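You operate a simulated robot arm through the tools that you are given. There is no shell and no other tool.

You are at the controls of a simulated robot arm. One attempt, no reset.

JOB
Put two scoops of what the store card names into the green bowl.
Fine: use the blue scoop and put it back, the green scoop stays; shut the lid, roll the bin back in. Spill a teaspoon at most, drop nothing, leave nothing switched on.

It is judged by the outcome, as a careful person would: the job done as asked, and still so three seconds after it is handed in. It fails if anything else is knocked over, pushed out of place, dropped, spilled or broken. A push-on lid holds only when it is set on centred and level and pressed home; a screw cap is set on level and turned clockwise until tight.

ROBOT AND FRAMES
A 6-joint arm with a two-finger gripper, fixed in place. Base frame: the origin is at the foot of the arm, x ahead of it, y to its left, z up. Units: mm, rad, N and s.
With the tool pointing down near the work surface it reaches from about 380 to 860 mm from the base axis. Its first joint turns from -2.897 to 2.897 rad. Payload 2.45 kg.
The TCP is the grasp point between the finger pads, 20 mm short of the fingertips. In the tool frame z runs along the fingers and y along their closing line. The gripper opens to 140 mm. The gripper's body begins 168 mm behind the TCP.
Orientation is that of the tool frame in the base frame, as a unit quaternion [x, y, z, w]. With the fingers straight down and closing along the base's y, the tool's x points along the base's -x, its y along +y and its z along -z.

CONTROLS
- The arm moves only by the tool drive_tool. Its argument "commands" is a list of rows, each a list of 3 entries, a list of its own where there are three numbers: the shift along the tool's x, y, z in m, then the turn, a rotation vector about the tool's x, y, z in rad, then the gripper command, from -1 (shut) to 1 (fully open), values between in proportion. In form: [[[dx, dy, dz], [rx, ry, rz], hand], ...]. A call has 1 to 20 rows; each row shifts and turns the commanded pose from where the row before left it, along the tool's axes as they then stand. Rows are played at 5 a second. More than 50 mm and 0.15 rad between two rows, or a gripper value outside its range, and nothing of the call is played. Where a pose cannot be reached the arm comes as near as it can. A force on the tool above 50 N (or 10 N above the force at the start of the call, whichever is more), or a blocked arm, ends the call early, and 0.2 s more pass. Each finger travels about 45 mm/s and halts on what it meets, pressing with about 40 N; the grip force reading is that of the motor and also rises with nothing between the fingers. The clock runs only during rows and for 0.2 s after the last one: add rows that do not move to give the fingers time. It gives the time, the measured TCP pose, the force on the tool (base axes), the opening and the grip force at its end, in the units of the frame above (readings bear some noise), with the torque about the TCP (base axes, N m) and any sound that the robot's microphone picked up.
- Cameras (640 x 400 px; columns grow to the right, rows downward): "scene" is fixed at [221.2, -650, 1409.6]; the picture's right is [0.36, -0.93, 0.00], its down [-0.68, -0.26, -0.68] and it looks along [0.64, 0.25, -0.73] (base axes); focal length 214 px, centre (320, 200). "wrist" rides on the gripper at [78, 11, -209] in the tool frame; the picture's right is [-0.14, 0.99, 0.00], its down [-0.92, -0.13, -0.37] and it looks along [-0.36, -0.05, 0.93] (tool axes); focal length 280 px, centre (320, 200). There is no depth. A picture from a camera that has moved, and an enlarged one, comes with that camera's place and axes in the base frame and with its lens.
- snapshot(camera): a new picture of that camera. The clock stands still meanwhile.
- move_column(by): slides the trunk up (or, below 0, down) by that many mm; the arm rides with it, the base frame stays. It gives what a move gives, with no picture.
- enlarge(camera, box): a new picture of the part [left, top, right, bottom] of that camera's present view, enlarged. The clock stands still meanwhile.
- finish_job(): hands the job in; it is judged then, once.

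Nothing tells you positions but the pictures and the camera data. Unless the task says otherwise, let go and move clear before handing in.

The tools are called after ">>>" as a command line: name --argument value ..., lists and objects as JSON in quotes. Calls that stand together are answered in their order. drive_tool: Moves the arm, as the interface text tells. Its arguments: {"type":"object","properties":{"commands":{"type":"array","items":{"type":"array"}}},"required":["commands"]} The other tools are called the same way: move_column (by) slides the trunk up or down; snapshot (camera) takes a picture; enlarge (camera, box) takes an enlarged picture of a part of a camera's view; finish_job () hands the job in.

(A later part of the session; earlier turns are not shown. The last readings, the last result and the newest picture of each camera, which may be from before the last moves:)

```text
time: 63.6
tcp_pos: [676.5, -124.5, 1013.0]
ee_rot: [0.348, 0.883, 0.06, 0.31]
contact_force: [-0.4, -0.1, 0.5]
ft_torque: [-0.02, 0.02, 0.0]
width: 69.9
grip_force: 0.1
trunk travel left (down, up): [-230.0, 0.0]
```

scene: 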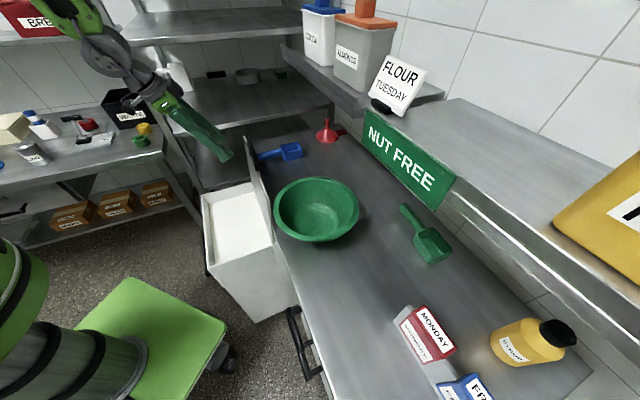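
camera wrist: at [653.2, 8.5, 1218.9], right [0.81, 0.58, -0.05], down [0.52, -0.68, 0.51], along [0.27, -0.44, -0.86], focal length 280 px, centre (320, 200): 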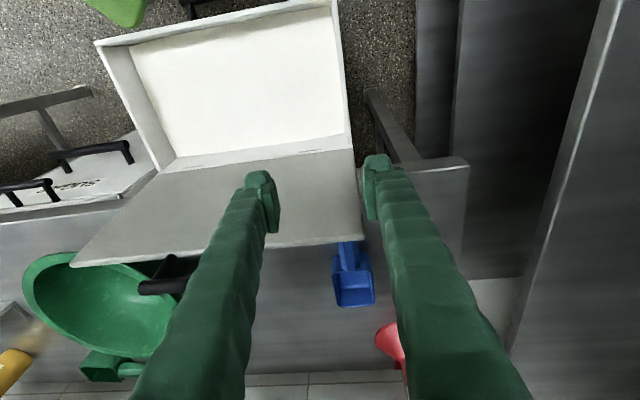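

>>> drive_tool --commands '[[[0, 0, 0], [0.0754, 0.118, 0], 0], [[0, 0, 0], [0.0754, 0.118, 0], 0], [[0, 0, 0], [0.0754, 0.118, 0], 0], [[0, 0, 0], [0.0754, 0.118, 0], 0], [[0, 0, 0], [0.0431, 0.0674, 0], 0], [[0, 0, 0], [0, 0, 0], 0]]'

>>> snapshot --camera "wrist"

```text
time: 65.0
tcp_pos: [677.7, -124.4, 1013.2]
ee_rot: [0.368, 0.93, 0.0, 0.001]
contact_force: [0.5, -0.3, 0.2]
ft_torque: [0.02, 0.01, -0.01]
width: 70.1
grip_force: 0.0
trunk travel left (down, up): [-230.0, 0.0]
```

```text
taken
camera wrist: at [626.9, -62.4, 1220.5], right [0.78, 0.63, 0.0], down [0.58, -0.72, 0.37], along [0.23, -0.29, -0.93], focal length 280 px, centre (320, 200)
```

wrist: 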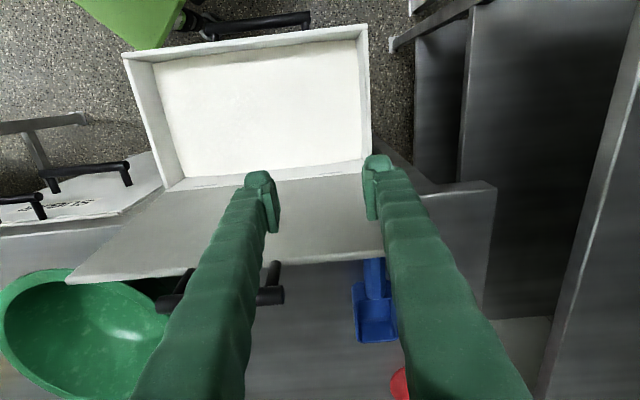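

The wrist is now in its normal configuration with the tool vertical. I'll look closely at the blue scoop before moving over it.

>>> enlarge --camera "wrist" --box '[330, 240, 430, 360]'

```text
3.33 times, centred on (380, 300) of wrist
camera zoom: at [626.9, -62.4, 1220.5], right [0.78, 0.63, 0.0], down [0.58, -0.72, 0.37], along [0.23, -0.29, -0.93], focal length 935 px, centre (120, -133)
```

zoom: 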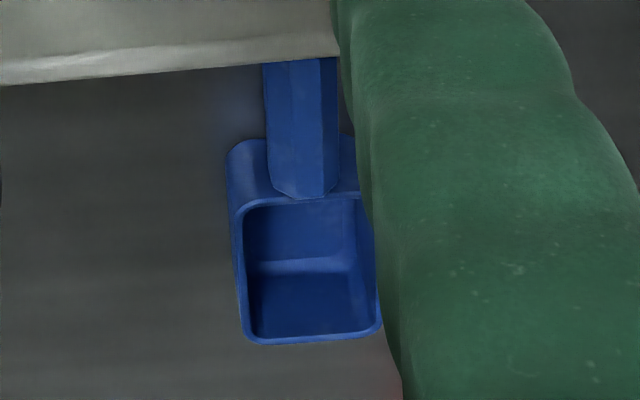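

>>> drive_tool --commands '[[[0, 0, -0.018], [0, 0, 0.031], 0], [[0, 0, -0.018], [0, 0, 0], 0], [[-0.0363, 0.0145, 0], [0, 0, 0], 0], [[-0.0363, 0.0145, 0], [0, 0, 0], 0], [[-0.0363, 0.0145, 0], [0, 0, 0], 0], [[-0.0363, 0.0145, 0], [0, 0, 0], 0], [[0, 0, 0], [0, 0, 0], 0]]'

>>> snapshot --camera "wrist"

>>> snapshot --camera "scene"

```text
time: 66.7
tcp_pos: [819.9, -186.7, 1052.2]
ee_rot: [0.382, 0.924, -0.001, 0.002]
contact_force: [0.2, 0.6, -0.5]
ft_torque: [0.02, -0.02, 0.02]
width: 69.9
grip_force: 0.1
trunk travel left (down, up): [-230.0, 0.0]
```

```text
taken
camera wrist: at [770.7, -123.1, 1259.9], right [0.8, 0.6, 0.0], down [0.56, -0.74, 0.37], along [0.23, -0.3, -0.93], focal length 280 px, centre (320, 200)
```

wrist: 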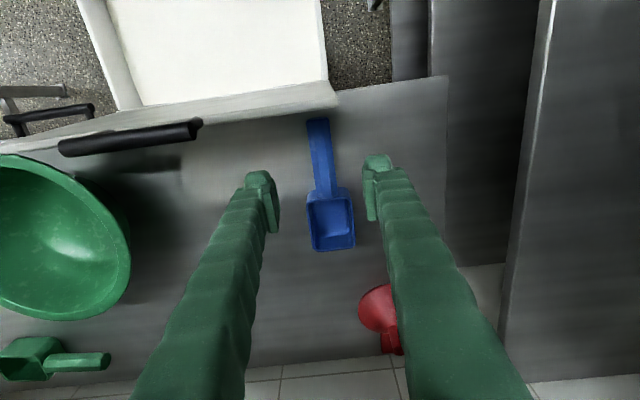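

```text
taken
```

scene: 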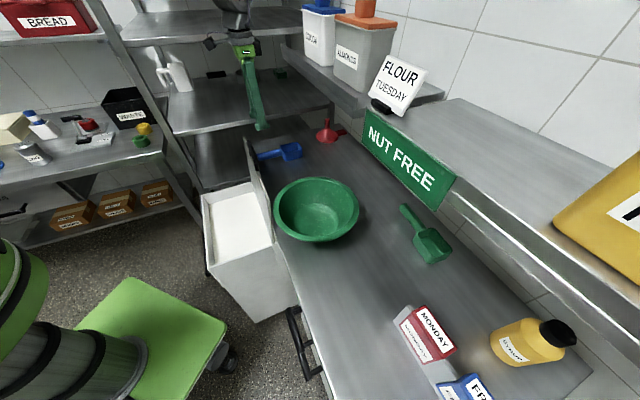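

>>> drive_tool --commands '[[[0, 0.0034, 0.03], [0, 0, 0], 0], [[0, 0, 0.04], [0, 0, 0], 0], [[0, 0, 0.04], [0, 0, 0], 0], [[0, 0, 0.01], [0, 0, 0], 0], [[0, 0, 0], [0, 0, 0], 0]]'

>>> snapshot --camera "wrist"

>>> enlarge --camera "scene" --box '[220, 100, 340, 190]'

```text
time: 67.8
tcp_pos: [823.2, -184.0, 931.7]
ee_rot: [0.382, 0.924, -0.001, 0.001]
contact_force: [-0.8, -0.6, -0.2]
ft_torque: [0.0, 0.0, 0.01]
width: 69.9
grip_force: 0.1
trunk travel left (down, up): [-230.0, 0.0]
```

```text
taken
camera wrist: at [775.0, -120.1, 1137.8], right [0.8, 0.6, 0.0], down [0.56, -0.74, 0.37], along [0.23, -0.3, -0.93], focal length 280 px, centre (320, 200)
```

wrist: 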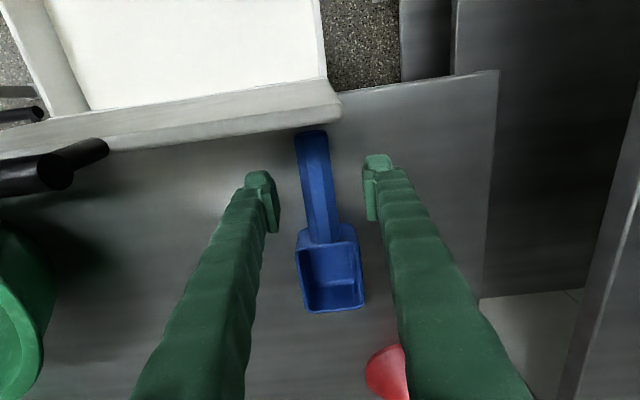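

```text
4.44 times, centred on (280, 145) of scene
camera zoom: at [221.2, -650.0, 1409.6], right [0.36, -0.93, 0.0], down [-0.68, -0.26, -0.68], along [0.64, 0.25, -0.73], focal length 953 px, centre (498, 444)
```

zoom: 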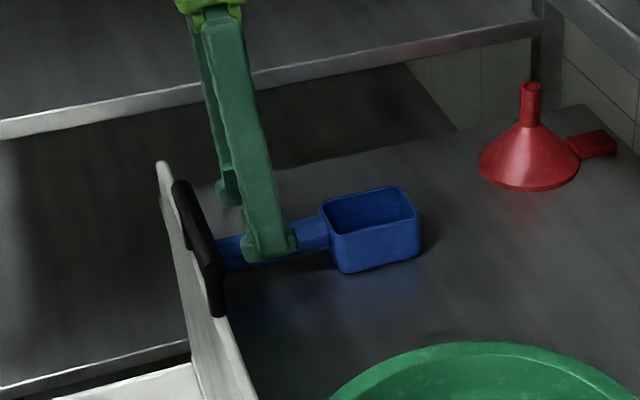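

>>> drive_tool --commands '[[[0, -0.001, 0.02], [0, 0, 0], 0], [[0, 0, 0.0185], [0, 0, 0], 0], [[0, 0, 0], [0, 0, 0], -0.3], [[0, 0, 0], [0, 0, 0], -0.4], [[0, 0, 0], [0, 0, 0], -0.4]]'

>>> snapshot --camera "wrist"

>>> enlarge --camera "scene" --box '[240, 120, 320, 180]'

```text
time: 69.0
tcp_pos: [821.9, -182.8, 891.3]
ee_rot: [0.381, 0.925, -0.001, 0.002]
contact_force: [0.6, -0.9, 0.6]
ft_torque: [-0.01, -0.02, 0.01]
width: 42.0
grip_force: 0.1
trunk travel left (down, up): [-230.0, 0.0]
```

```text
taken
camera wrist: at [773.3, -119.9, 1099.2], right [0.8, 0.6, 0.0], down [0.56, -0.74, 0.37], along [0.23, -0.3, -0.93], focal length 280 px, centre (320, 200)
```

wrist: 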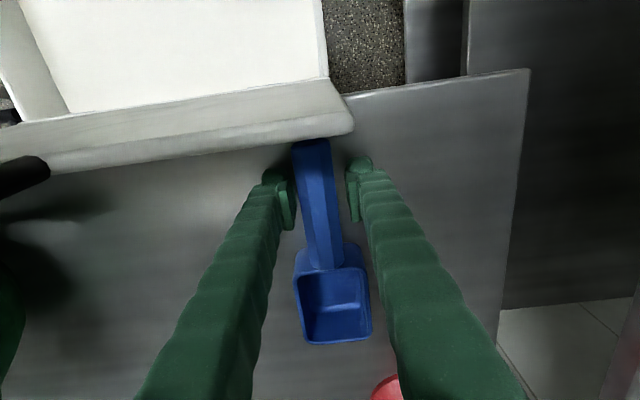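

```text
6.67 times, centred on (280, 150) of scene
camera zoom: at [221.2, -650.0, 1409.6], right [0.36, -0.93, 0.0], down [-0.68, -0.26, -0.68], along [0.64, 0.25, -0.73], focal length 1430 px, centre (587, 533)
```

zoom: 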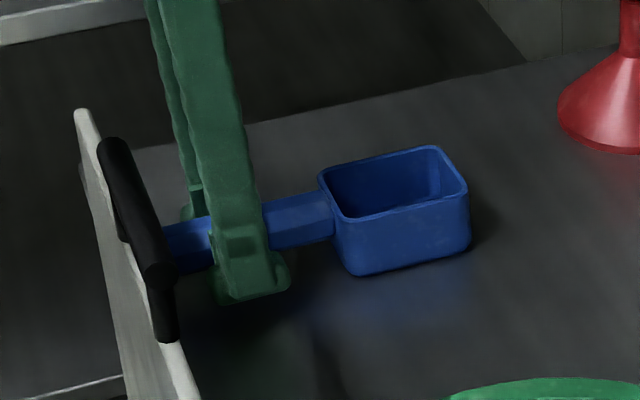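

>>> drive_tool --commands '[[[0, 0, 0], [0, 0, 0], -0.7], [[0, 0, 0], [0, 0, 0], -1], [[0, 0, 0], [0, 0, 0], -1], [[0, 0, 0], [0, 0, 0], -1]]'

>>> snapshot --camera "wrist"

```text
time: 70.0
tcp_pos: [821.8, -183.5, 892.0]
ee_rot: [0.382, 0.924, -0.001, 0.001]
contact_force: [-1.4, 0.0, 0.4]
ft_torque: [0.01, 0.02, -0.03]
width: 25.5
grip_force: 39.8
trunk travel left (down, up): [-230.0, 0.0]
```

```text
taken
camera wrist: at [773.4, -120.0, 1099.1], right [0.8, 0.6, 0.0], down [0.56, -0.74, 0.37], along [0.23, -0.3, -0.93], focal length 280 px, centre (320, 200)
```

wrist: 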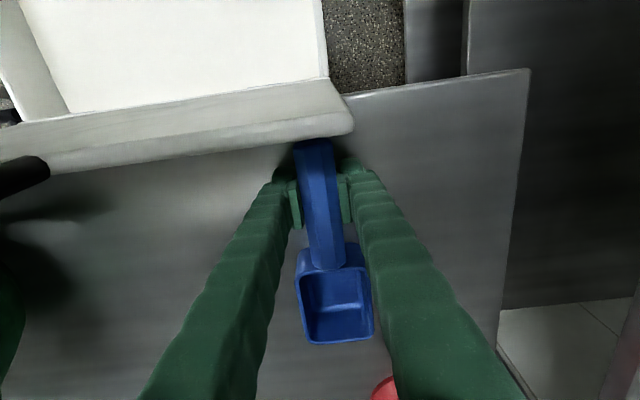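

The handle is held at 25.5 mm, with the grip at TCP ≈ (822, −183, 892). I'm keeping that pose so I can put the scoop back in the same spot. I'll lift straight up clear of the lid and check the hold.

>>> drive_tool --commands '[[[0, 0, -0.01], [0, 0, 0], -1], [[0, 0, -0.03], [0, 0, 0], -1], [[0, 0, -0.035], [0, 0, 0], -1], [[0, 0, -0.035], [0, 0, 0], -1], [[0, 0, -0.035], [0, 0, 0], -1], [[0, 0, -0.035], [0, 0, 0], -1], [[0, 0, 0], [0, 0, 0], -1]]'

>>> snapshot --camera "wrist"

>>> snapshot --camera "scene"

```text
time: 71.7
tcp_pos: [823.0, -184.8, 1071.9]
ee_rot: [0.382, 0.924, 0.0, 0.001]
contact_force: [0.1, -0.4, -1.5]
ft_torque: [0.12, 0.11, -0.01]
width: 25.4
grip_force: 40.1
trunk travel left (down, up): [-230.0, 0.0]
```

```text
taken
camera wrist: at [774.1, -121.3, 1279.9], right [0.8, 0.6, 0.0], down [0.56, -0.74, 0.37], along [0.22, -0.3, -0.93], focal length 280 px, centre (320, 200)
```

wrist: 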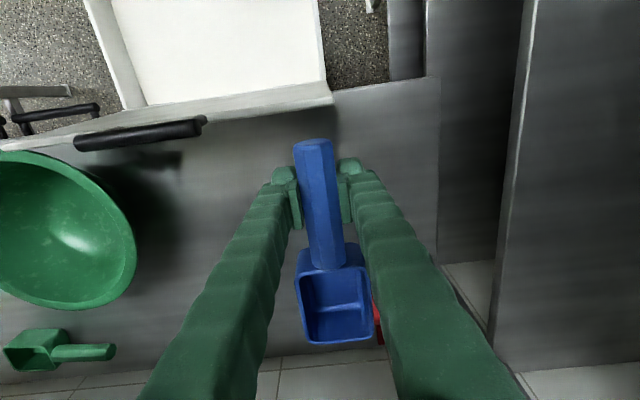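

```text
taken
```

scene: 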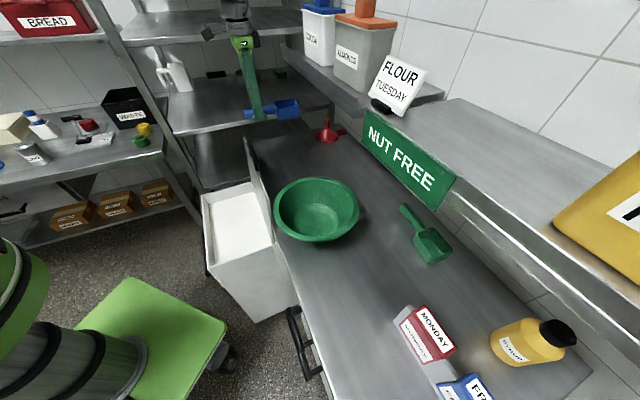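

>>> drive_tool --commands '[[[0.0362, -0.0168, -0.006], [0, 0, 0], -1], [[0.0362, -0.0168, -0.006], [0, 0, 0], -1], [[0.0362, -0.0168, -0.006], [0, 0, 0], -1], [[0.0362, -0.0168, -0.006], [0, 0, 0], -1], [[0.0362, -0.0168, -0.006], [0, 0, 0], -1], [[0.0362, -0.0168, 0], [0, 0, 0], -1], [[0, 0, 0], [0, 0, 0.126], -1], [[0, 0, 0], [0, 0, 0.126], -1], [[0, 0, 0], [0, 0, 0.126], -1], [[0, 0, 0], [0, 0, 0.126], -1], [[0, 0, 0], [0, 0, 0.126], -1], [[0, 0, 0], [0, 0, 0.126], -1], [[0, 0, 0], [0, 0, 0.126], -1], [[0, 0, 0], [0, 0, 0.126], -1], [[0, 0, 0], [0, 0, 0.126], -1], [[0, 0, 0], [0, 0, 0], -1]]'

>>> snapshot --camera "wrist"

>>> snapshot --camera "scene"

```text
time: 75.0
tcp_pos: [598.3, -102.1, 1099.9]
ee_rot: [0.819, 0.574, 0.001, 0.001]
contact_force: [-0.1, -0.3, -1.5]
ft_torque: [0.11, -0.01, 0.01]
width: 25.6
grip_force: 40.4
trunk travel left (down, up): [-230.0, 0.0]
```

```text
taken
camera wrist: at [634.0, -31.6, 1307.5], right [0.88, -0.47, 0.0], down [-0.44, -0.82, 0.37], along [-0.17, -0.33, -0.93], focal length 280 px, centre (320, 200)
```

wrist: 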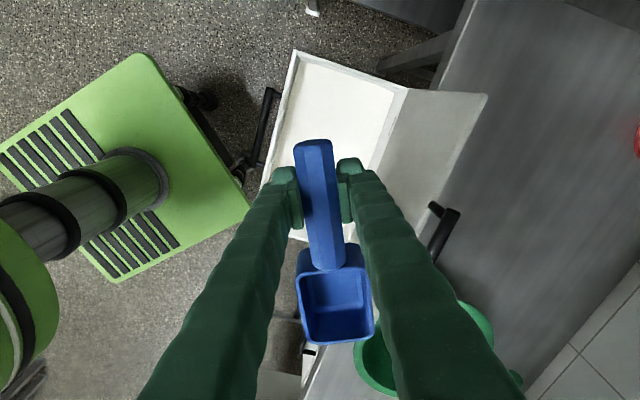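

```text
taken
```

scene: 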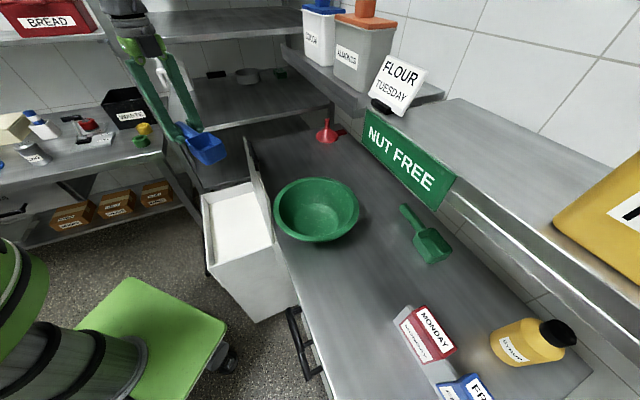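

>>> enlarge --camera "wrist" --box '[250, 40, 450, 165]'

>>> enlarge --camera "wrist" --box '[280, 230, 400, 350]'

>>> enlarge --camera "scene" --box '[190, 130, 310, 330]'

```text
3.20 times, centred on (350, 102) of wrist
camera zoom: at [634.0, -31.6, 1307.5], right [0.88, -0.47, 0.0], down [-0.44, -0.82, 0.37], along [-0.17, -0.33, -0.93], focal length 897 px, centre (224, 512)
```

zoom: 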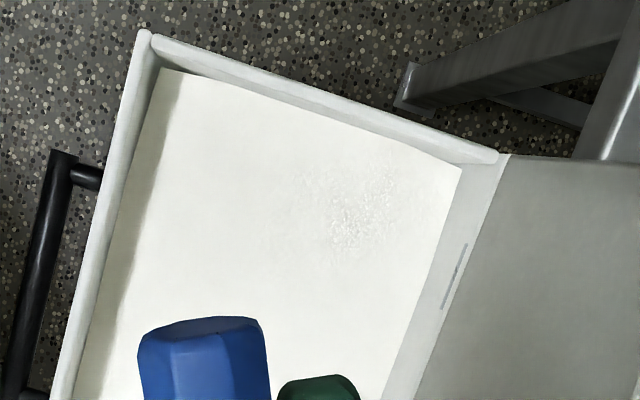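

```text
3.33 times, centred on (340, 290) of wrist
camera zoom: at [634.0, -31.6, 1307.5], right [0.88, -0.47, 0.0], down [-0.44, -0.82, 0.37], along [-0.17, -0.33, -0.93], focal length 935 px, centre (253, -100)
```

zoom: 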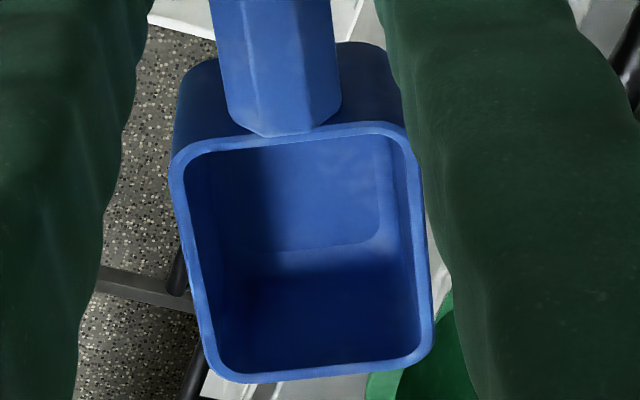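

```text
2.00 times, centred on (250, 230) of scene
camera zoom: at [221.2, -650.0, 1409.6], right [0.36, -0.93, 0.0], down [-0.68, -0.26, -0.68], along [0.64, 0.25, -0.73], focal length 429 px, centre (460, 140)
```

zoom: 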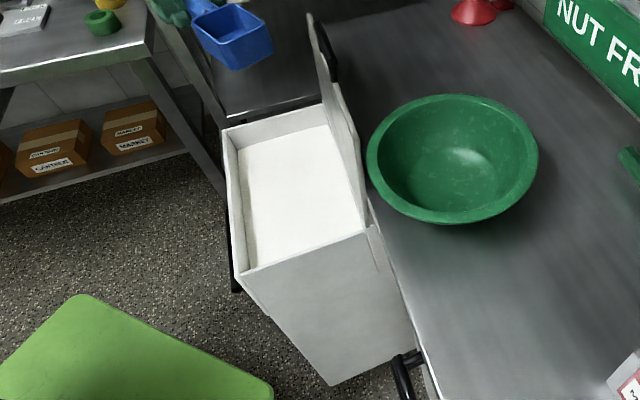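

>>> drive_tool --commands '[[[0.0075, 0.0024, 0.04], [0, 0, 0], -1], [[0.0075, 0.0024, 0.04], [0, 0, 0], -1], [[0.0075, 0.0024, 0.04], [0, 0, 0], -1], [[0.0075, 0.0024, 0.04], [0, 0, 0], -1], [[0.0075, 0.0024, 0.04], [0, 0, 0], -1], [[0, 0, 0], [0, 0.1, 0], -1], [[0, 0, 0], [0, 0.1, 0], -1], [[0, 0, 0], [0, 0.1, 0], -1], [[0, 0, 0], [0, 0.1, 0], -1], [[0, 0, 0], [0, 0.1, 0], -1], [[0, 0, 0], [0, 0.1, 0], -1], [[0, 0, 0], [0, 0.1, 0], -1], [[0, 0, 0], [0, 0, 0], -1]]'

>>> snapshot --camera "wrist"

>>> enlarge --camera "scene" --box '[140, 100, 320, 290]'

```text
time: 77.8
tcp_pos: [622.6, -69.7, 900.0]
ee_rot: [0.768, 0.541, 0.281, -0.196]
contact_force: [0.6, 0.1, -2.1]
ft_torque: [0.09, 0.02, 0.01]
width: 25.3
grip_force: 39.5
trunk travel left (down, up): [-230.0, 0.0]
```

```text
taken
camera wrist: at [606.3, -144.5, 1109.5], right [0.9, -0.44, -0.08], down [-0.44, -0.84, -0.31], along [0.06, 0.32, -0.95], focal length 280 px, centre (320, 200)
```

wrist: 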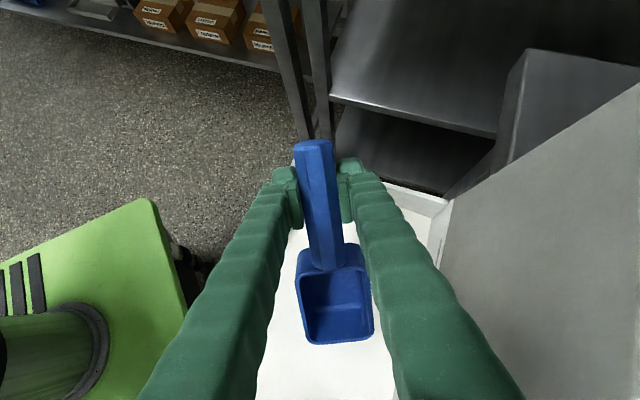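

```text
2.11 times, centred on (230, 195) of scene
camera zoom: at [221.2, -650.0, 1409.6], right [0.36, -0.93, 0.0], down [-0.68, -0.26, -0.68], along [0.64, 0.25, -0.73], focal length 452 px, centre (510, 210)
```

zoom: 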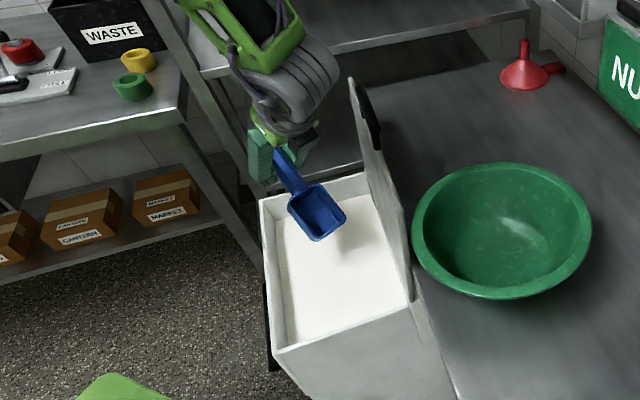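

>>> drive_tool --commands '[[[-0.0209, 0, 0.0249], [0, 0, 0], -1], [[-0.0209, 0, 0.0249], [0, 0, 0], -1], [[-0.0113, 0, 0.0134], [0, 0, 0], -1], [[-0.0113, 0, 0.0134], [0, 0, 0], -1], [[0, 0, 0], [0, 0, 0], -1]]'

>>> snapshot --camera "wrist"

>>> enlarge --camera "scene" --box '[180, 130, 320, 270]'

```text
time: 79.0
tcp_pos: [623.1, -71.4, 799.6]
ee_rot: [0.769, 0.54, 0.281, -0.195]
contact_force: [-0.4, 0.1, -1.9]
ft_torque: [0.07, -0.02, 0.03]
width: 25.5
grip_force: 40.1
trunk travel left (down, up): [-230.0, 0.0]
```

```text
taken
camera wrist: at [607.5, -145.4, 1008.8], right [0.9, -0.44, -0.08], down [-0.44, -0.84, -0.31], along [0.06, 0.32, -0.95], focal length 280 px, centre (320, 200)
```

wrist: 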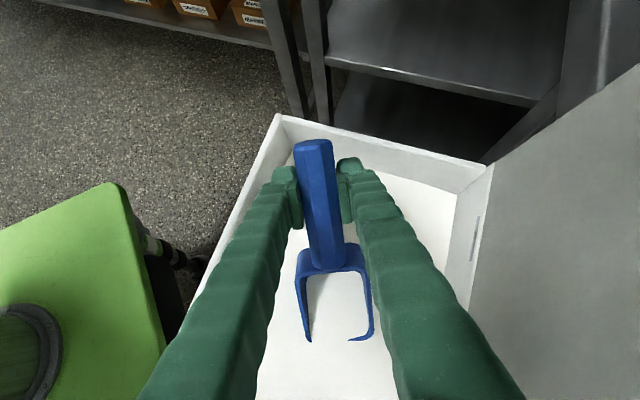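

```text
2.86 times, centred on (250, 200) of scene
camera zoom: at [221.2, -650.0, 1409.6], right [0.36, -0.93, 0.0], down [-0.68, -0.26, -0.68], along [0.64, 0.25, -0.73], focal length 613 px, centre (520, 200)
```

zoom: 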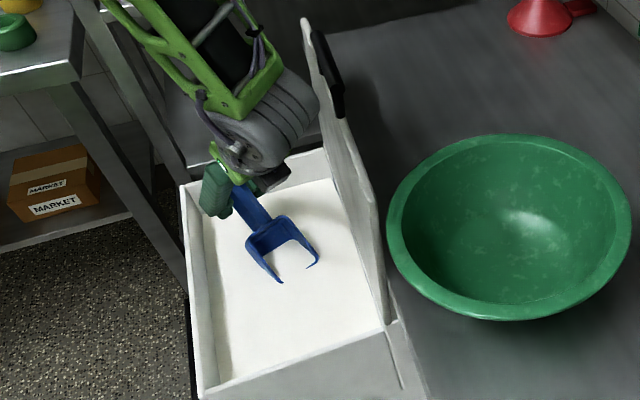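

The cup's front rim meets the flour at z≈714, as I estimated. I'll shift a little away from the lid, push the tilted cup fully under the surface, and sweep it forward.

>>> drive_tool --commands '[[[0.0036, -0.01, 0.003], [0, 0, 0], -1], [[0.0036, -0.01, 0.003], [0, 0, 0], -1], [[-0.0118, 0, 0.014], [0, 0, 0], -1], [[-0.0118, 0, 0.014], [0, 0, 0], -1], [[-0.0118, 0, 0.014], [0, 0, 0], -1], [[0, 0, 0], [0, 0, 0], -1]]'

>>> snapshot --camera "wrist"

>>> enlarge --camera "scene" --box '[180, 130, 320, 270]'

```text
time: 80.5
tcp_pos: [607.8, -58.0, 742.5]
ee_rot: [0.77, 0.539, 0.281, -0.194]
contact_force: [0.1, -0.4, -3.1]
ft_torque: [0.13, -0.03, -0.01]
width: 25.4
grip_force: 39.7
trunk travel left (down, up): [-230.0, 0.0]
```

```text
taken
camera wrist: at [591.5, -130.2, 952.2], right [0.9, -0.44, -0.09], down [-0.44, -0.84, -0.31], along [0.06, 0.32, -0.95], focal length 280 px, centre (320, 200)
```

wrist: 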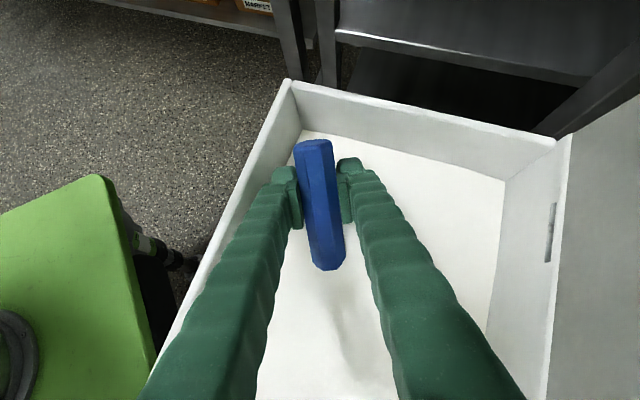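

```text
2.86 times, centred on (250, 200) of scene
camera zoom: at [221.2, -650.0, 1409.6], right [0.36, -0.93, 0.0], down [-0.68, -0.26, -0.68], along [0.64, 0.25, -0.73], focal length 613 px, centre (520, 200)
```

zoom: 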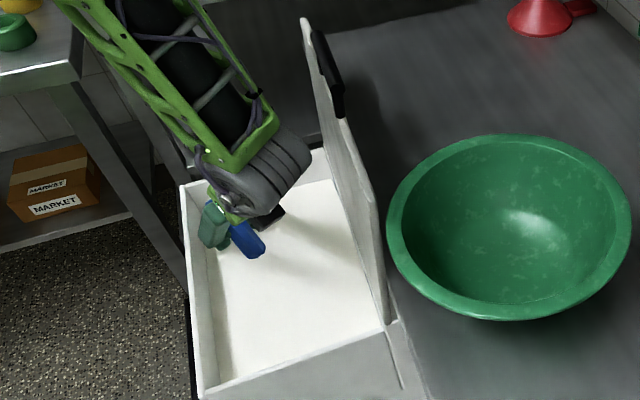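

>>> drive_tool --commands '[[[-0.0104, -0.0063, -0.0087], [0, 0, 0], -1], [[-0.0104, -0.0063, -0.0087], [0, 0, 0], -1], [[0, 0, 0], [0, -0.1, 0], -1], [[-0.0011, 0, 0.00165], [0, -0.1, 0], -1], [[-0.0019, 0, 0.0035], [0, -0.1, 0], -1], [[-0.0016, 0, 0.0037], [0, -0.1, 0], -1], [[-0.0009, 0, 0.0029], [0, -0.1, 0], -1], [[-0.0002, 0, 0.001], [0, -0.05, 0], -1], [[0.0006, 0, -0.004], [0, -0.05, 0], -1], [[0.0008, 0, -0.008], [0, -0.05, 0], -1], [[0.0005, 0, -0.01], [0, -0.047, 0], -1], [[0, 0, -0.01], [0, 0, 0], -1], [[0, 0, -0.01], [0, 0, 0], -1], [[0, 0, 0], [0, 0, 0], -1]]'

>>> snapshot --camera "wrist"

>>> enlarge --camera "scene" --box '[180, 130, 320, 270]'

```text
time: 83.5
tcp_pos: [584.4, -75.7, 773.0]
ee_rot: [0.819, 0.574, 0.002, 0.001]
contact_force: [0.1, 0.2, -2.7]
ft_torque: [0.18, -0.07, -0.01]
width: 25.6
grip_force: 40.1
trunk travel left (down, up): [-230.0, 0.0]
```

```text
taken
camera wrist: at [620.9, -6.4, 981.3], right [0.88, -0.47, 0.0], down [-0.44, -0.82, 0.37], along [-0.17, -0.33, -0.93], focal length 280 px, centre (320, 200)
```

wrist: 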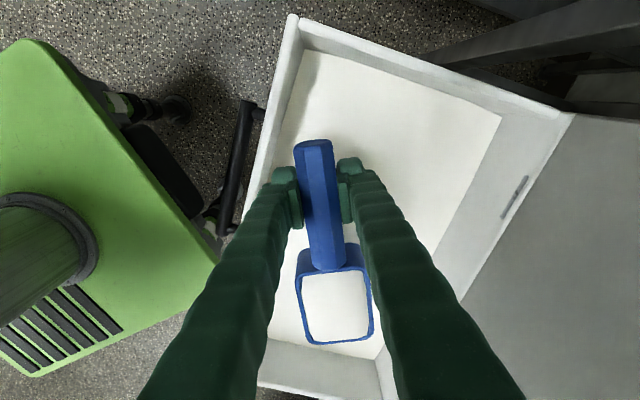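

```text
2.86 times, centred on (250, 200) of scene
camera zoom: at [221.2, -650.0, 1409.6], right [0.36, -0.93, 0.0], down [-0.68, -0.26, -0.68], along [0.64, 0.25, -0.73], focal length 613 px, centre (520, 200)
```

zoom: 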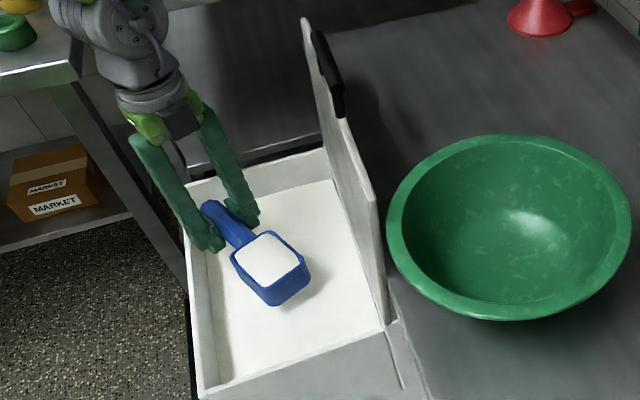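

The first scoop is full and level, and the weight reading confirms it. I'll lift it smoothly above the lid height.

>>> drive_tool --commands '[[[0, 0, -0.015], [0, 0, 0], -1], [[0, 0, -0.025], [0, 0, 0], -1], [[0, 0, -0.03], [0, 0, 0], -1], [[0, 0, -0.03], [0, 0, 0], -1], [[0, 0, -0.03], [0, 0, 0], -1], [[0, 0, -0.03], [0, 0, 0], -1], [[0, 0, -0.03], [0, 0, 0], -1], [[0, 0, -0.03], [0, 0, 0], -1], [[0, 0, -0.03], [0, 0, 0], -1], [[0, 0, -0.03], [0, 0, 0], -1], [[0, 0, -0.025], [0, 0, 0], -1], [[0, 0, -0.015], [0, 0, 0], -1], [[0, 0, 0], [0, 0, 0], -1]]'

>>> snapshot --camera "wrist"

```text
time: 86.2
tcp_pos: [585.5, -77.2, 1093.0]
ee_rot: [0.819, 0.573, 0.002, 0.001]
contact_force: [0.1, 0.4, -2.5]
ft_torque: [0.19, -0.08, 0.0]
width: 25.5
grip_force: 40.5
trunk travel left (down, up): [-230.0, 0.0]
```

```text
taken
camera wrist: at [621.1, -7.5, 1301.0], right [0.88, -0.47, 0.0], down [-0.43, -0.82, 0.37], along [-0.17, -0.33, -0.93], focal length 280 px, centre (320, 200)
```

wrist: 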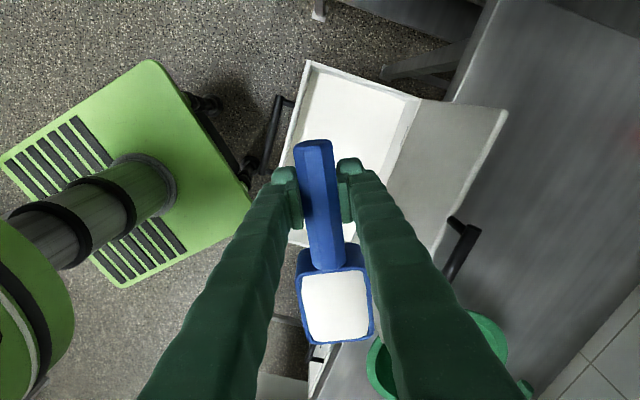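

>>> drive_tool --commands '[[[-0.012, 0.0034, 0], [0, 0, 0], -1], [[-0.0283, 0.0078, 0], [0, 0, 0], -1], [[-0.03, 0.0083, 0], [0, 0, 0], -1], [[-0.03, 0.0083, 0], [0, 0, 0], -1], [[-0.03, 0.0083, 0], [0, 0, 0], -1], [[-0.03, 0.0083, 0], [0, 0, 0], -1], [[-0.03, 0.0083, 0], [0, 0, 0], -1], [[-0.03, 0.0083, 0], [0, 0, 0], -1], [[-0.03, 0.0083, 0], [0, 0, 0], -1], [[-0.03, 0.0083, 0], [0, 0, 0], -1], [[-0.0225, 0.006, 0], [0, 0, 0], -1], [[-0.012, 0.003, 0], [0, 0, 0], -1], [[0, 0, 0], [0, 0, 0], -1]]'

>>> drive_tool --commands '[[[0, 0, 0], [0, 0, -0.06], -1], [[0, 0, 0], [0, 0, -0.11], -1], [[0, 0, 0], [0, 0, -0.12], -1], [[0, 0, 0], [0, 0, -0.12], -1], [[0, 0, 0], [0, 0, -0.12], -1], [[0, 0, 0], [0, 0, -0.12], -1], [[0, 0, 0], [0, 0, -0.12], -1], [[0, 0, 0], [0, 0, -0.1], -1], [[0, 0, 0], [0, 0, 0], -1]]'

>>> snapshot --camera "wrist"

>>> snapshot --camera "scene"

```text
time: 89.0
tcp_pos: [558.2, -402.2, 1091.2]
ee_rot: [0.818, 0.575, 0.002, 0.001]
contact_force: [-0.8, 0.3, -1.8]
ft_torque: [0.22, -0.08, 0.0]
width: 25.6
grip_force: 39.7
trunk travel left (down, up): [-230.0, 0.0]
```

```text
time: 91.0
tcp_pos: [558.7, -403.4, 1092.3]
ee_rot: [0.5, 0.866, 0.001, 0.002]
contact_force: [-0.4, -0.4, -3.0]
ft_torque: [0.17, 0.15, 0.03]
width: 25.8
grip_force: 40.0
trunk travel left (down, up): [-230.0, 0.0]
```

```text
taken
camera wrist: at [527.5, -329.6, 1300.3], right [0.93, 0.38, 0.0], down [0.35, -0.86, 0.37], along [0.14, -0.34, -0.93], focal length 280 px, centre (320, 200)
```

wrist: 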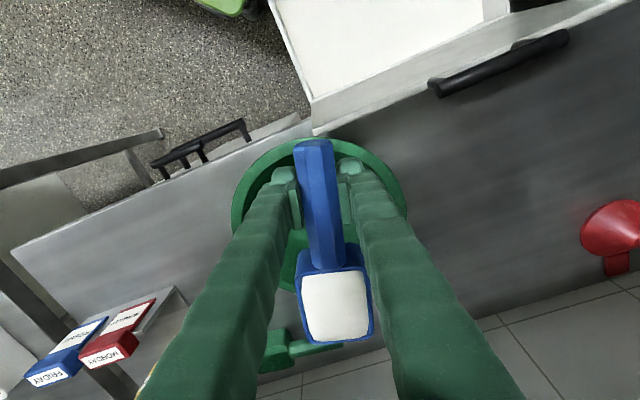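

```text
taken
```

scene: 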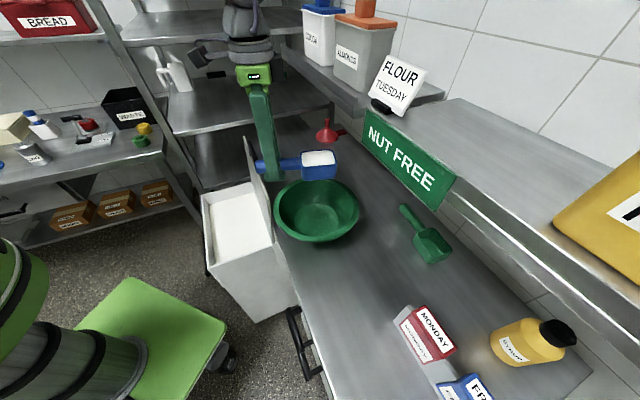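

The full scoop is over the bowl, whose centre I put at about (595, −495) with its rim at z≈925. I'll lower a little and roll the scoop about its handle to tip it, starting slowly.

>>> drive_tool --commands '[[[0, 0, 0.02], [0, 0, 0], -1], [[0, 0, 0.03], [0, 0, 0], -1], [[0, 0, 0.03], [0, 0, 0], -1], [[0, 0, 0], [0, 0, 0], -1]]'

>>> enlarge --camera "scene" --box '[220, 100, 400, 260]'

>>> snapshot --camera "wrist"

```text
time: 92.0
tcp_pos: [558.4, -403.2, 1012.9]
ee_rot: [0.5, 0.866, 0.001, 0.001]
contact_force: [0.4, -0.6, -2.7]
ft_torque: [0.18, 0.07, 0.01]
width: 25.5
grip_force: 40.4
trunk travel left (down, up): [-230.0, 0.0]
```

```text
2.50 times, centred on (310, 180) of scene
camera zoom: at [221.2, -650.0, 1409.6], right [0.36, -0.93, 0.0], down [-0.68, -0.26, -0.68], along [0.64, 0.25, -0.73], focal length 536 px, centre (345, 250)
```

zoom: 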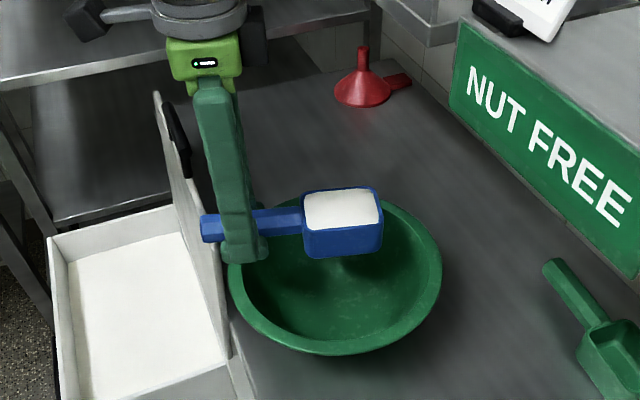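

```text
taken
camera wrist: at [526.9, -330.1, 1219.8], right [0.93, 0.38, 0.0], down [0.35, -0.86, 0.37], along [0.14, -0.34, -0.93], focal length 280 px, centre (320, 200)
```

wrist: 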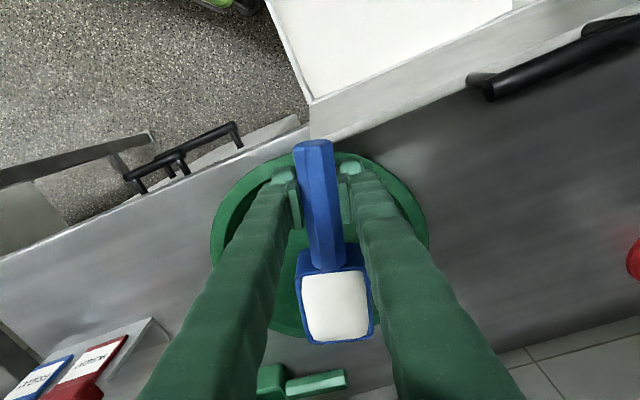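

>>> drive_tool --commands '[[[0, 0, 0], [-0.06, 0, 0], -1], [[0, 0, 0], [-0.1, 0, 0], -1], [[0, 0, 0], [-0.1, 0, 0], -1], [[0, 0, 0], [-0.1, 0, 0], -1], [[0, 0, 0], [-0.1, 0, 0], -1], [[0, 0, 0], [-0.1, 0, 0], -1], [[0, 0, 0], [-0.1, 0, 0], -1], [[0, 0, 0], [-0.1, 0, 0], -1], [[0, 0, 0], [0, 0, 0], -1]]'

>>> snapshot --camera "scene"

>>> snapshot --camera "wrist"

```text
time: 94.0
tcp_pos: [559.4, -403.7, 1013.7]
ee_rot: [0.464, 0.804, 0.323, 0.187]
contact_force: [0.0, -1.0, -2.7]
ft_torque: [0.17, 0.12, 0.0]
width: 25.9
grip_force: 39.9
trunk travel left (down, up): [-230.0, 0.0]
```

```text
taken
```

scene: 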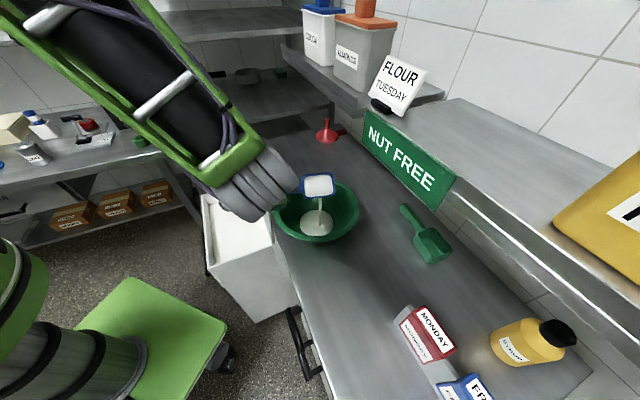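

```text
taken
camera wrist: at [401.5, -403.2, 1169.7], right [0.69, 0.24, 0.69], down [0.16, -0.97, 0.18], along [0.71, -0.01, -0.7], focal length 280 px, centre (320, 200)
```

wrist: 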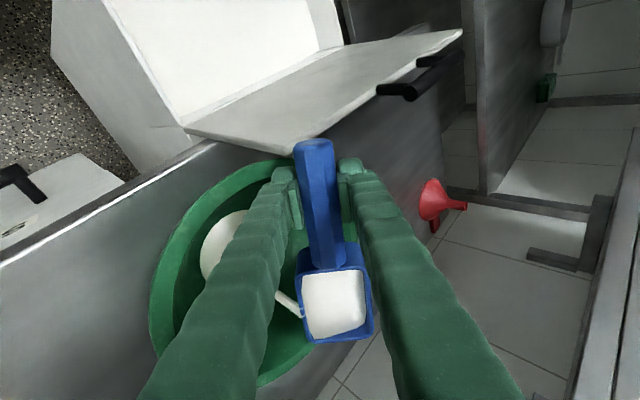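

It pours neatly into the middle of the bowl. I'll keep rolling to empty the scoop.

>>> drive_tool --commands '[[[0, 0, 0], [-0.08, 0, 0], -1], [[0, 0, 0], [-0.08, 0, 0], -1], [[0, 0, 0], [-0.08, 0, 0], -1], [[0, 0, 0], [-0.08, 0, 0], -1], [[0, 0, 0], [-0.08, 0, 0], -1], [[0, 0, 0], [-0.08, 0, 0], -1], [[0, 0, 0], [-0.08, 0, 0], -1], [[0, 0, 0], [0, 0, 0], -1], [[0, 0, 0], [0, 0, 0], -1]]'

>>> snapshot --camera "scene"

>>> snapshot --camera "wrist"

```text
time: 96.0
tcp_pos: [560.2, -402.2, 1012.3]
ee_rot: [0.395, 0.683, 0.532, 0.308]
contact_force: [-0.4, -0.4, -3.1]
ft_torque: [0.18, 0.1, 0.0]
width: 25.7
grip_force: 40.1
trunk travel left (down, up): [-230.0, 0.0]
```

```text
taken
```

scene: 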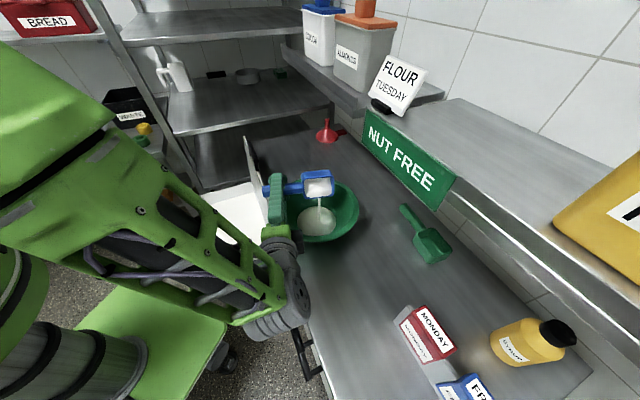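

```text
taken
camera wrist: at [346.5, -434.9, 1072.8], right [0.28, 0.0, 0.96], down [0.12, -0.99, -0.03], along [0.95, 0.13, -0.28], focal length 280 px, centre (320, 200)
```

wrist: 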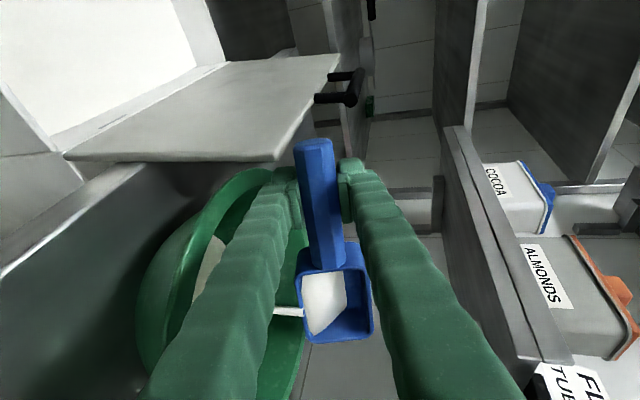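

>>> drive_tool --commands '[[[0, 0.005, -0.001], [-0.08, 0, 0], -1], [[0, 0.005, -0.0008], [-0.08, 0, 0], -1], [[0, 0.005, -0.0004], [-0.08, 0, 0], -1], [[0, 0.005, 0], [-0.08, 0, 0], -1], [[0, 0.005, 0.0004], [-0.08, 0, 0], -1], [[0, 0.005, 0.0008], [-0.08, 0, 0], -1], [[0, 0, 0], [0, 0, 0], -1], [[0, 0, 0], [0, 0, 0], -1], [[0, 0, 0], [0, 0, 0], -1]]'

>>> snapshot --camera "scene"

>>> snapshot --camera "wrist"

```text
time: 98.0
tcp_pos: [560.2, -403.0, 1043.0]
ee_rot: [0.309, 0.538, 0.679, 0.393]
contact_force: [0.5, 0.4, -1.8]
ft_torque: [0.12, 0.06, 0.0]
width: 26.1
grip_force: 40.3
trunk travel left (down, up): [-230.0, 0.0]
```

```text
taken
```

scene: 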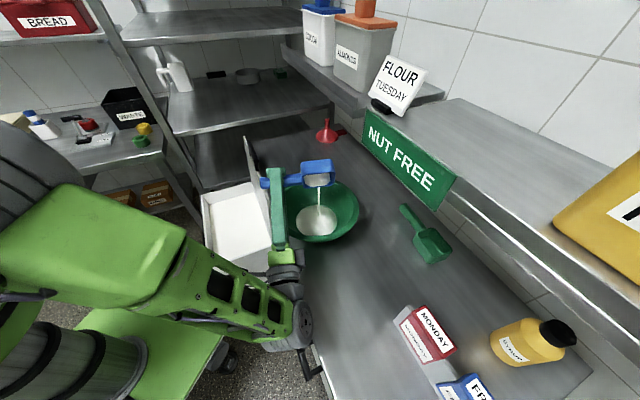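

```text
taken
camera wrist: at [342.2, -438.0, 1004.0], right [-0.13, -0.23, 0.96], down [0.17, -0.96, -0.21], along [0.98, 0.14, 0.17], focal length 280 px, centre (320, 200)
```

wrist: 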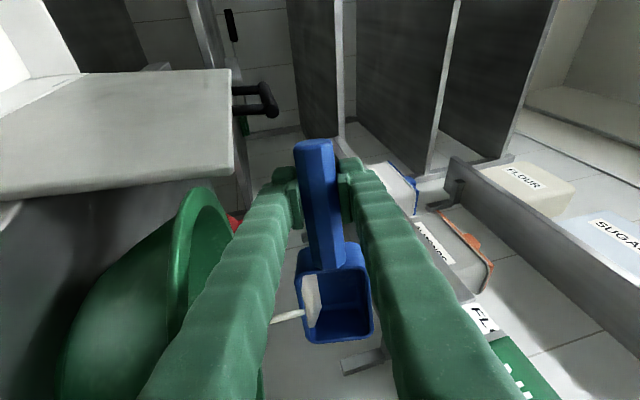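

>>> drive_tool --commands '[[[0, 0.004, 0.001], [-0.07, 0, 0], -1], [[0, 0.004, 0.001], [-0.07, 0, 0], -1], [[0, 0.004, 0.001], [-0.07, 0, 0], -1], [[0, 0, 0], [0, 0, 0], -1], [[0, 0, 0], [0, 0, 0], -1], [[0, 0, 0], [0, 0, 0], -1], [[0, 0, 0], [0, 0, 0], -1], [[0, 0, 0], [0, 0, 0], -1]]'

>>> enlarge --camera "scene" --box '[220, 120, 400, 280]'

>>> snapshot --camera "wrist"

```text
time: 99.8
tcp_pos: [559.1, -402.3, 1056.3]
ee_rot: [0.266, 0.464, 0.731, 0.423]
contact_force: [-0.3, 0.3, -2.0]
ft_torque: [0.09, 0.09, 0.05]
width: 25.6
grip_force: 39.7
trunk travel left (down, up): [-230.0, 0.0]
```

```text
2.50 times, centred on (310, 200) of scene
camera zoom: at [221.2, -650.0, 1409.6], right [0.36, -0.93, 0.0], down [-0.68, -0.26, -0.68], along [0.64, 0.25, -0.73], focal length 536 px, centre (345, 200)
```

zoom: 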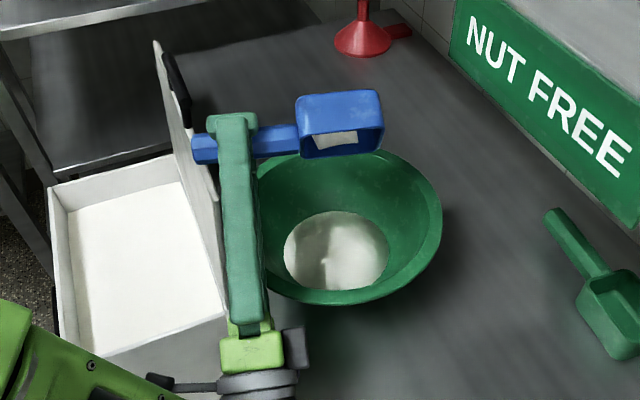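

```text
taken
camera wrist: at [352.4, -431.6, 974.2], right [-0.3, -0.33, 0.9], down [0.22, -0.94, -0.27], along [0.93, 0.11, 0.35], focal length 280 px, centre (320, 200)
```

wrist: 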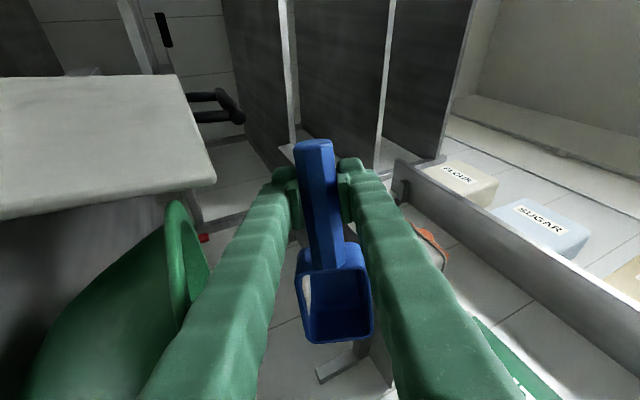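

>>> drive_tool --commands '[[[0, 0.0136, 0.0063], [-0.07, 0, 0], -1], [[0, 0.0131, 0.0072], [-0.07, 0, 0], -1], [[0, 0.0126, 0.0081], [-0.07, 0, 0], -1], [[0, 0.012, 0.009], [-0.07, 0, 0], -1], [[0, 0.0113, 0.0098], [-0.07, 0, 0], -1], [[0, 0, 0], [0, 0, 0], -1], [[0, 0, 0], [0, 0, 0], -1], [[0, 0, 0], [0, 0, 0], -1], [[0, 0, 0], [0, 0, 0], -1], [[0, 0, 0], [0, 0, 0], -1]]'

>>> snapshot --camera "scene"

>>> snapshot --camera "wrist"

```text
time: 102.0
tcp_pos: [638.2, -404.3, 1112.2]
ee_rot: [0.236, 0.365, 0.773, 0.462]
contact_force: [-0.4, -1.0, -1.8]
ft_torque: [0.12, 0.08, 0.01]
width: 25.8
grip_force: 39.8
out of reach, approached as far as the arm can: row 1, 2, 3, 4, 5
trunk travel left (down, up): [-230.0, 0.0]
```

```text
taken
```

scene: 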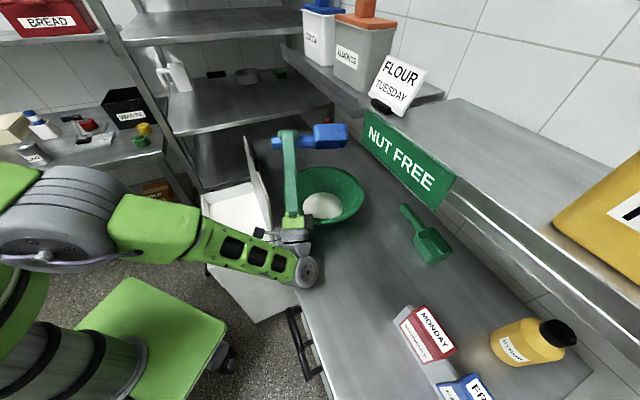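

```text
taken
camera wrist: at [448.2, -410.2, 991.4], right [-0.47, -0.43, 0.77], down [0.24, -0.9, -0.36], along [0.85, 0.01, 0.53], focal length 280 px, centre (320, 200)
```

wrist: 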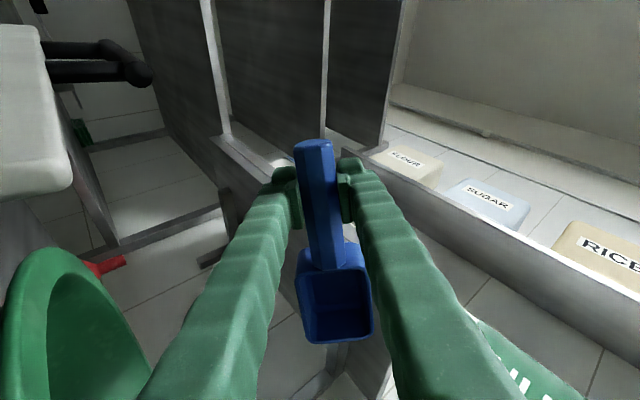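

>>> enlarge --camera "scene" --box '[230, 110, 430, 270]'

```text
2.50 times, centred on (330, 190) of scene
camera zoom: at [221.2, -650.0, 1409.6], right [0.36, -0.93, 0.0], down [-0.68, -0.26, -0.68], along [0.64, 0.25, -0.73], focal length 536 px, centre (295, 225)
```

zoom: 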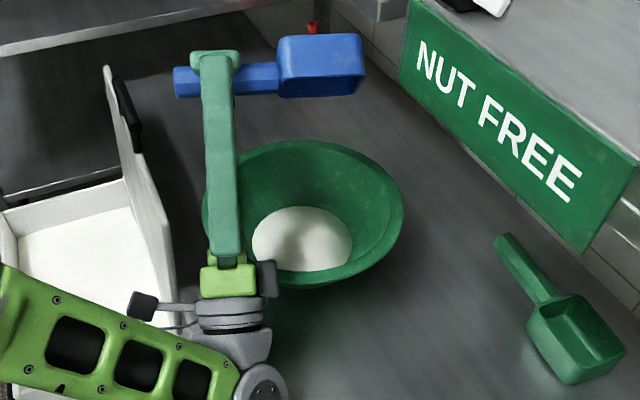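

The scoop looks empty and I see nothing spilled on the bench. I'll roll the scoop back level.

>>> drive_tool --commands '[[[0, 0, 0], [0.08, 0, 0], -1], [[0, 0, 0], [0.12, 0, 0], -1], [[0, 0, 0], [0.12, 0, 0], -1], [[0, 0, 0], [0.12, 0, 0], -1], [[0, 0, 0], [0.12, 0, 0], -1], [[0, 0, 0], [0.12, 0, 0], -1], [[0, 0, 0], [0.12, 0, 0], -1], [[0, 0, 0], [0.12, 0, 0], -1], [[0, 0, 0], [0.12, 0, 0], -1], [[0, 0, 0], [0.12, 0, 0], -1], [[0, 0, 0], [0, 0, 0], -1]]'

>>> snapshot --camera "scene"

```text
time: 104.5
tcp_pos: [635.8, -403.6, 1112.4]
ee_rot: [0.451, 0.729, 0.447, 0.256]
contact_force: [0.0, 0.3, -1.7]
ft_torque: [0.13, 0.08, 0.02]
width: 25.5
grip_force: 40.4
trunk travel left (down, up): [-230.0, 0.0]
```

```text
taken
```

scene: 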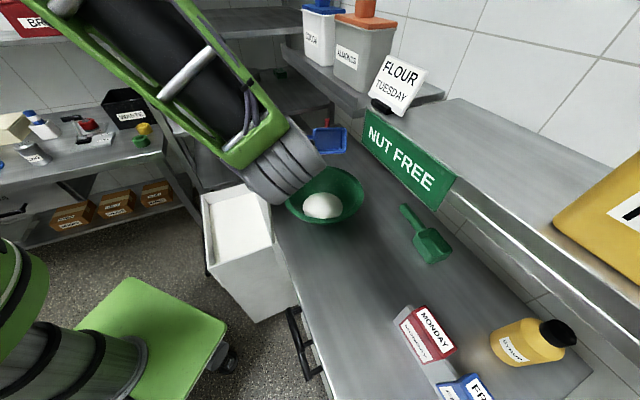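

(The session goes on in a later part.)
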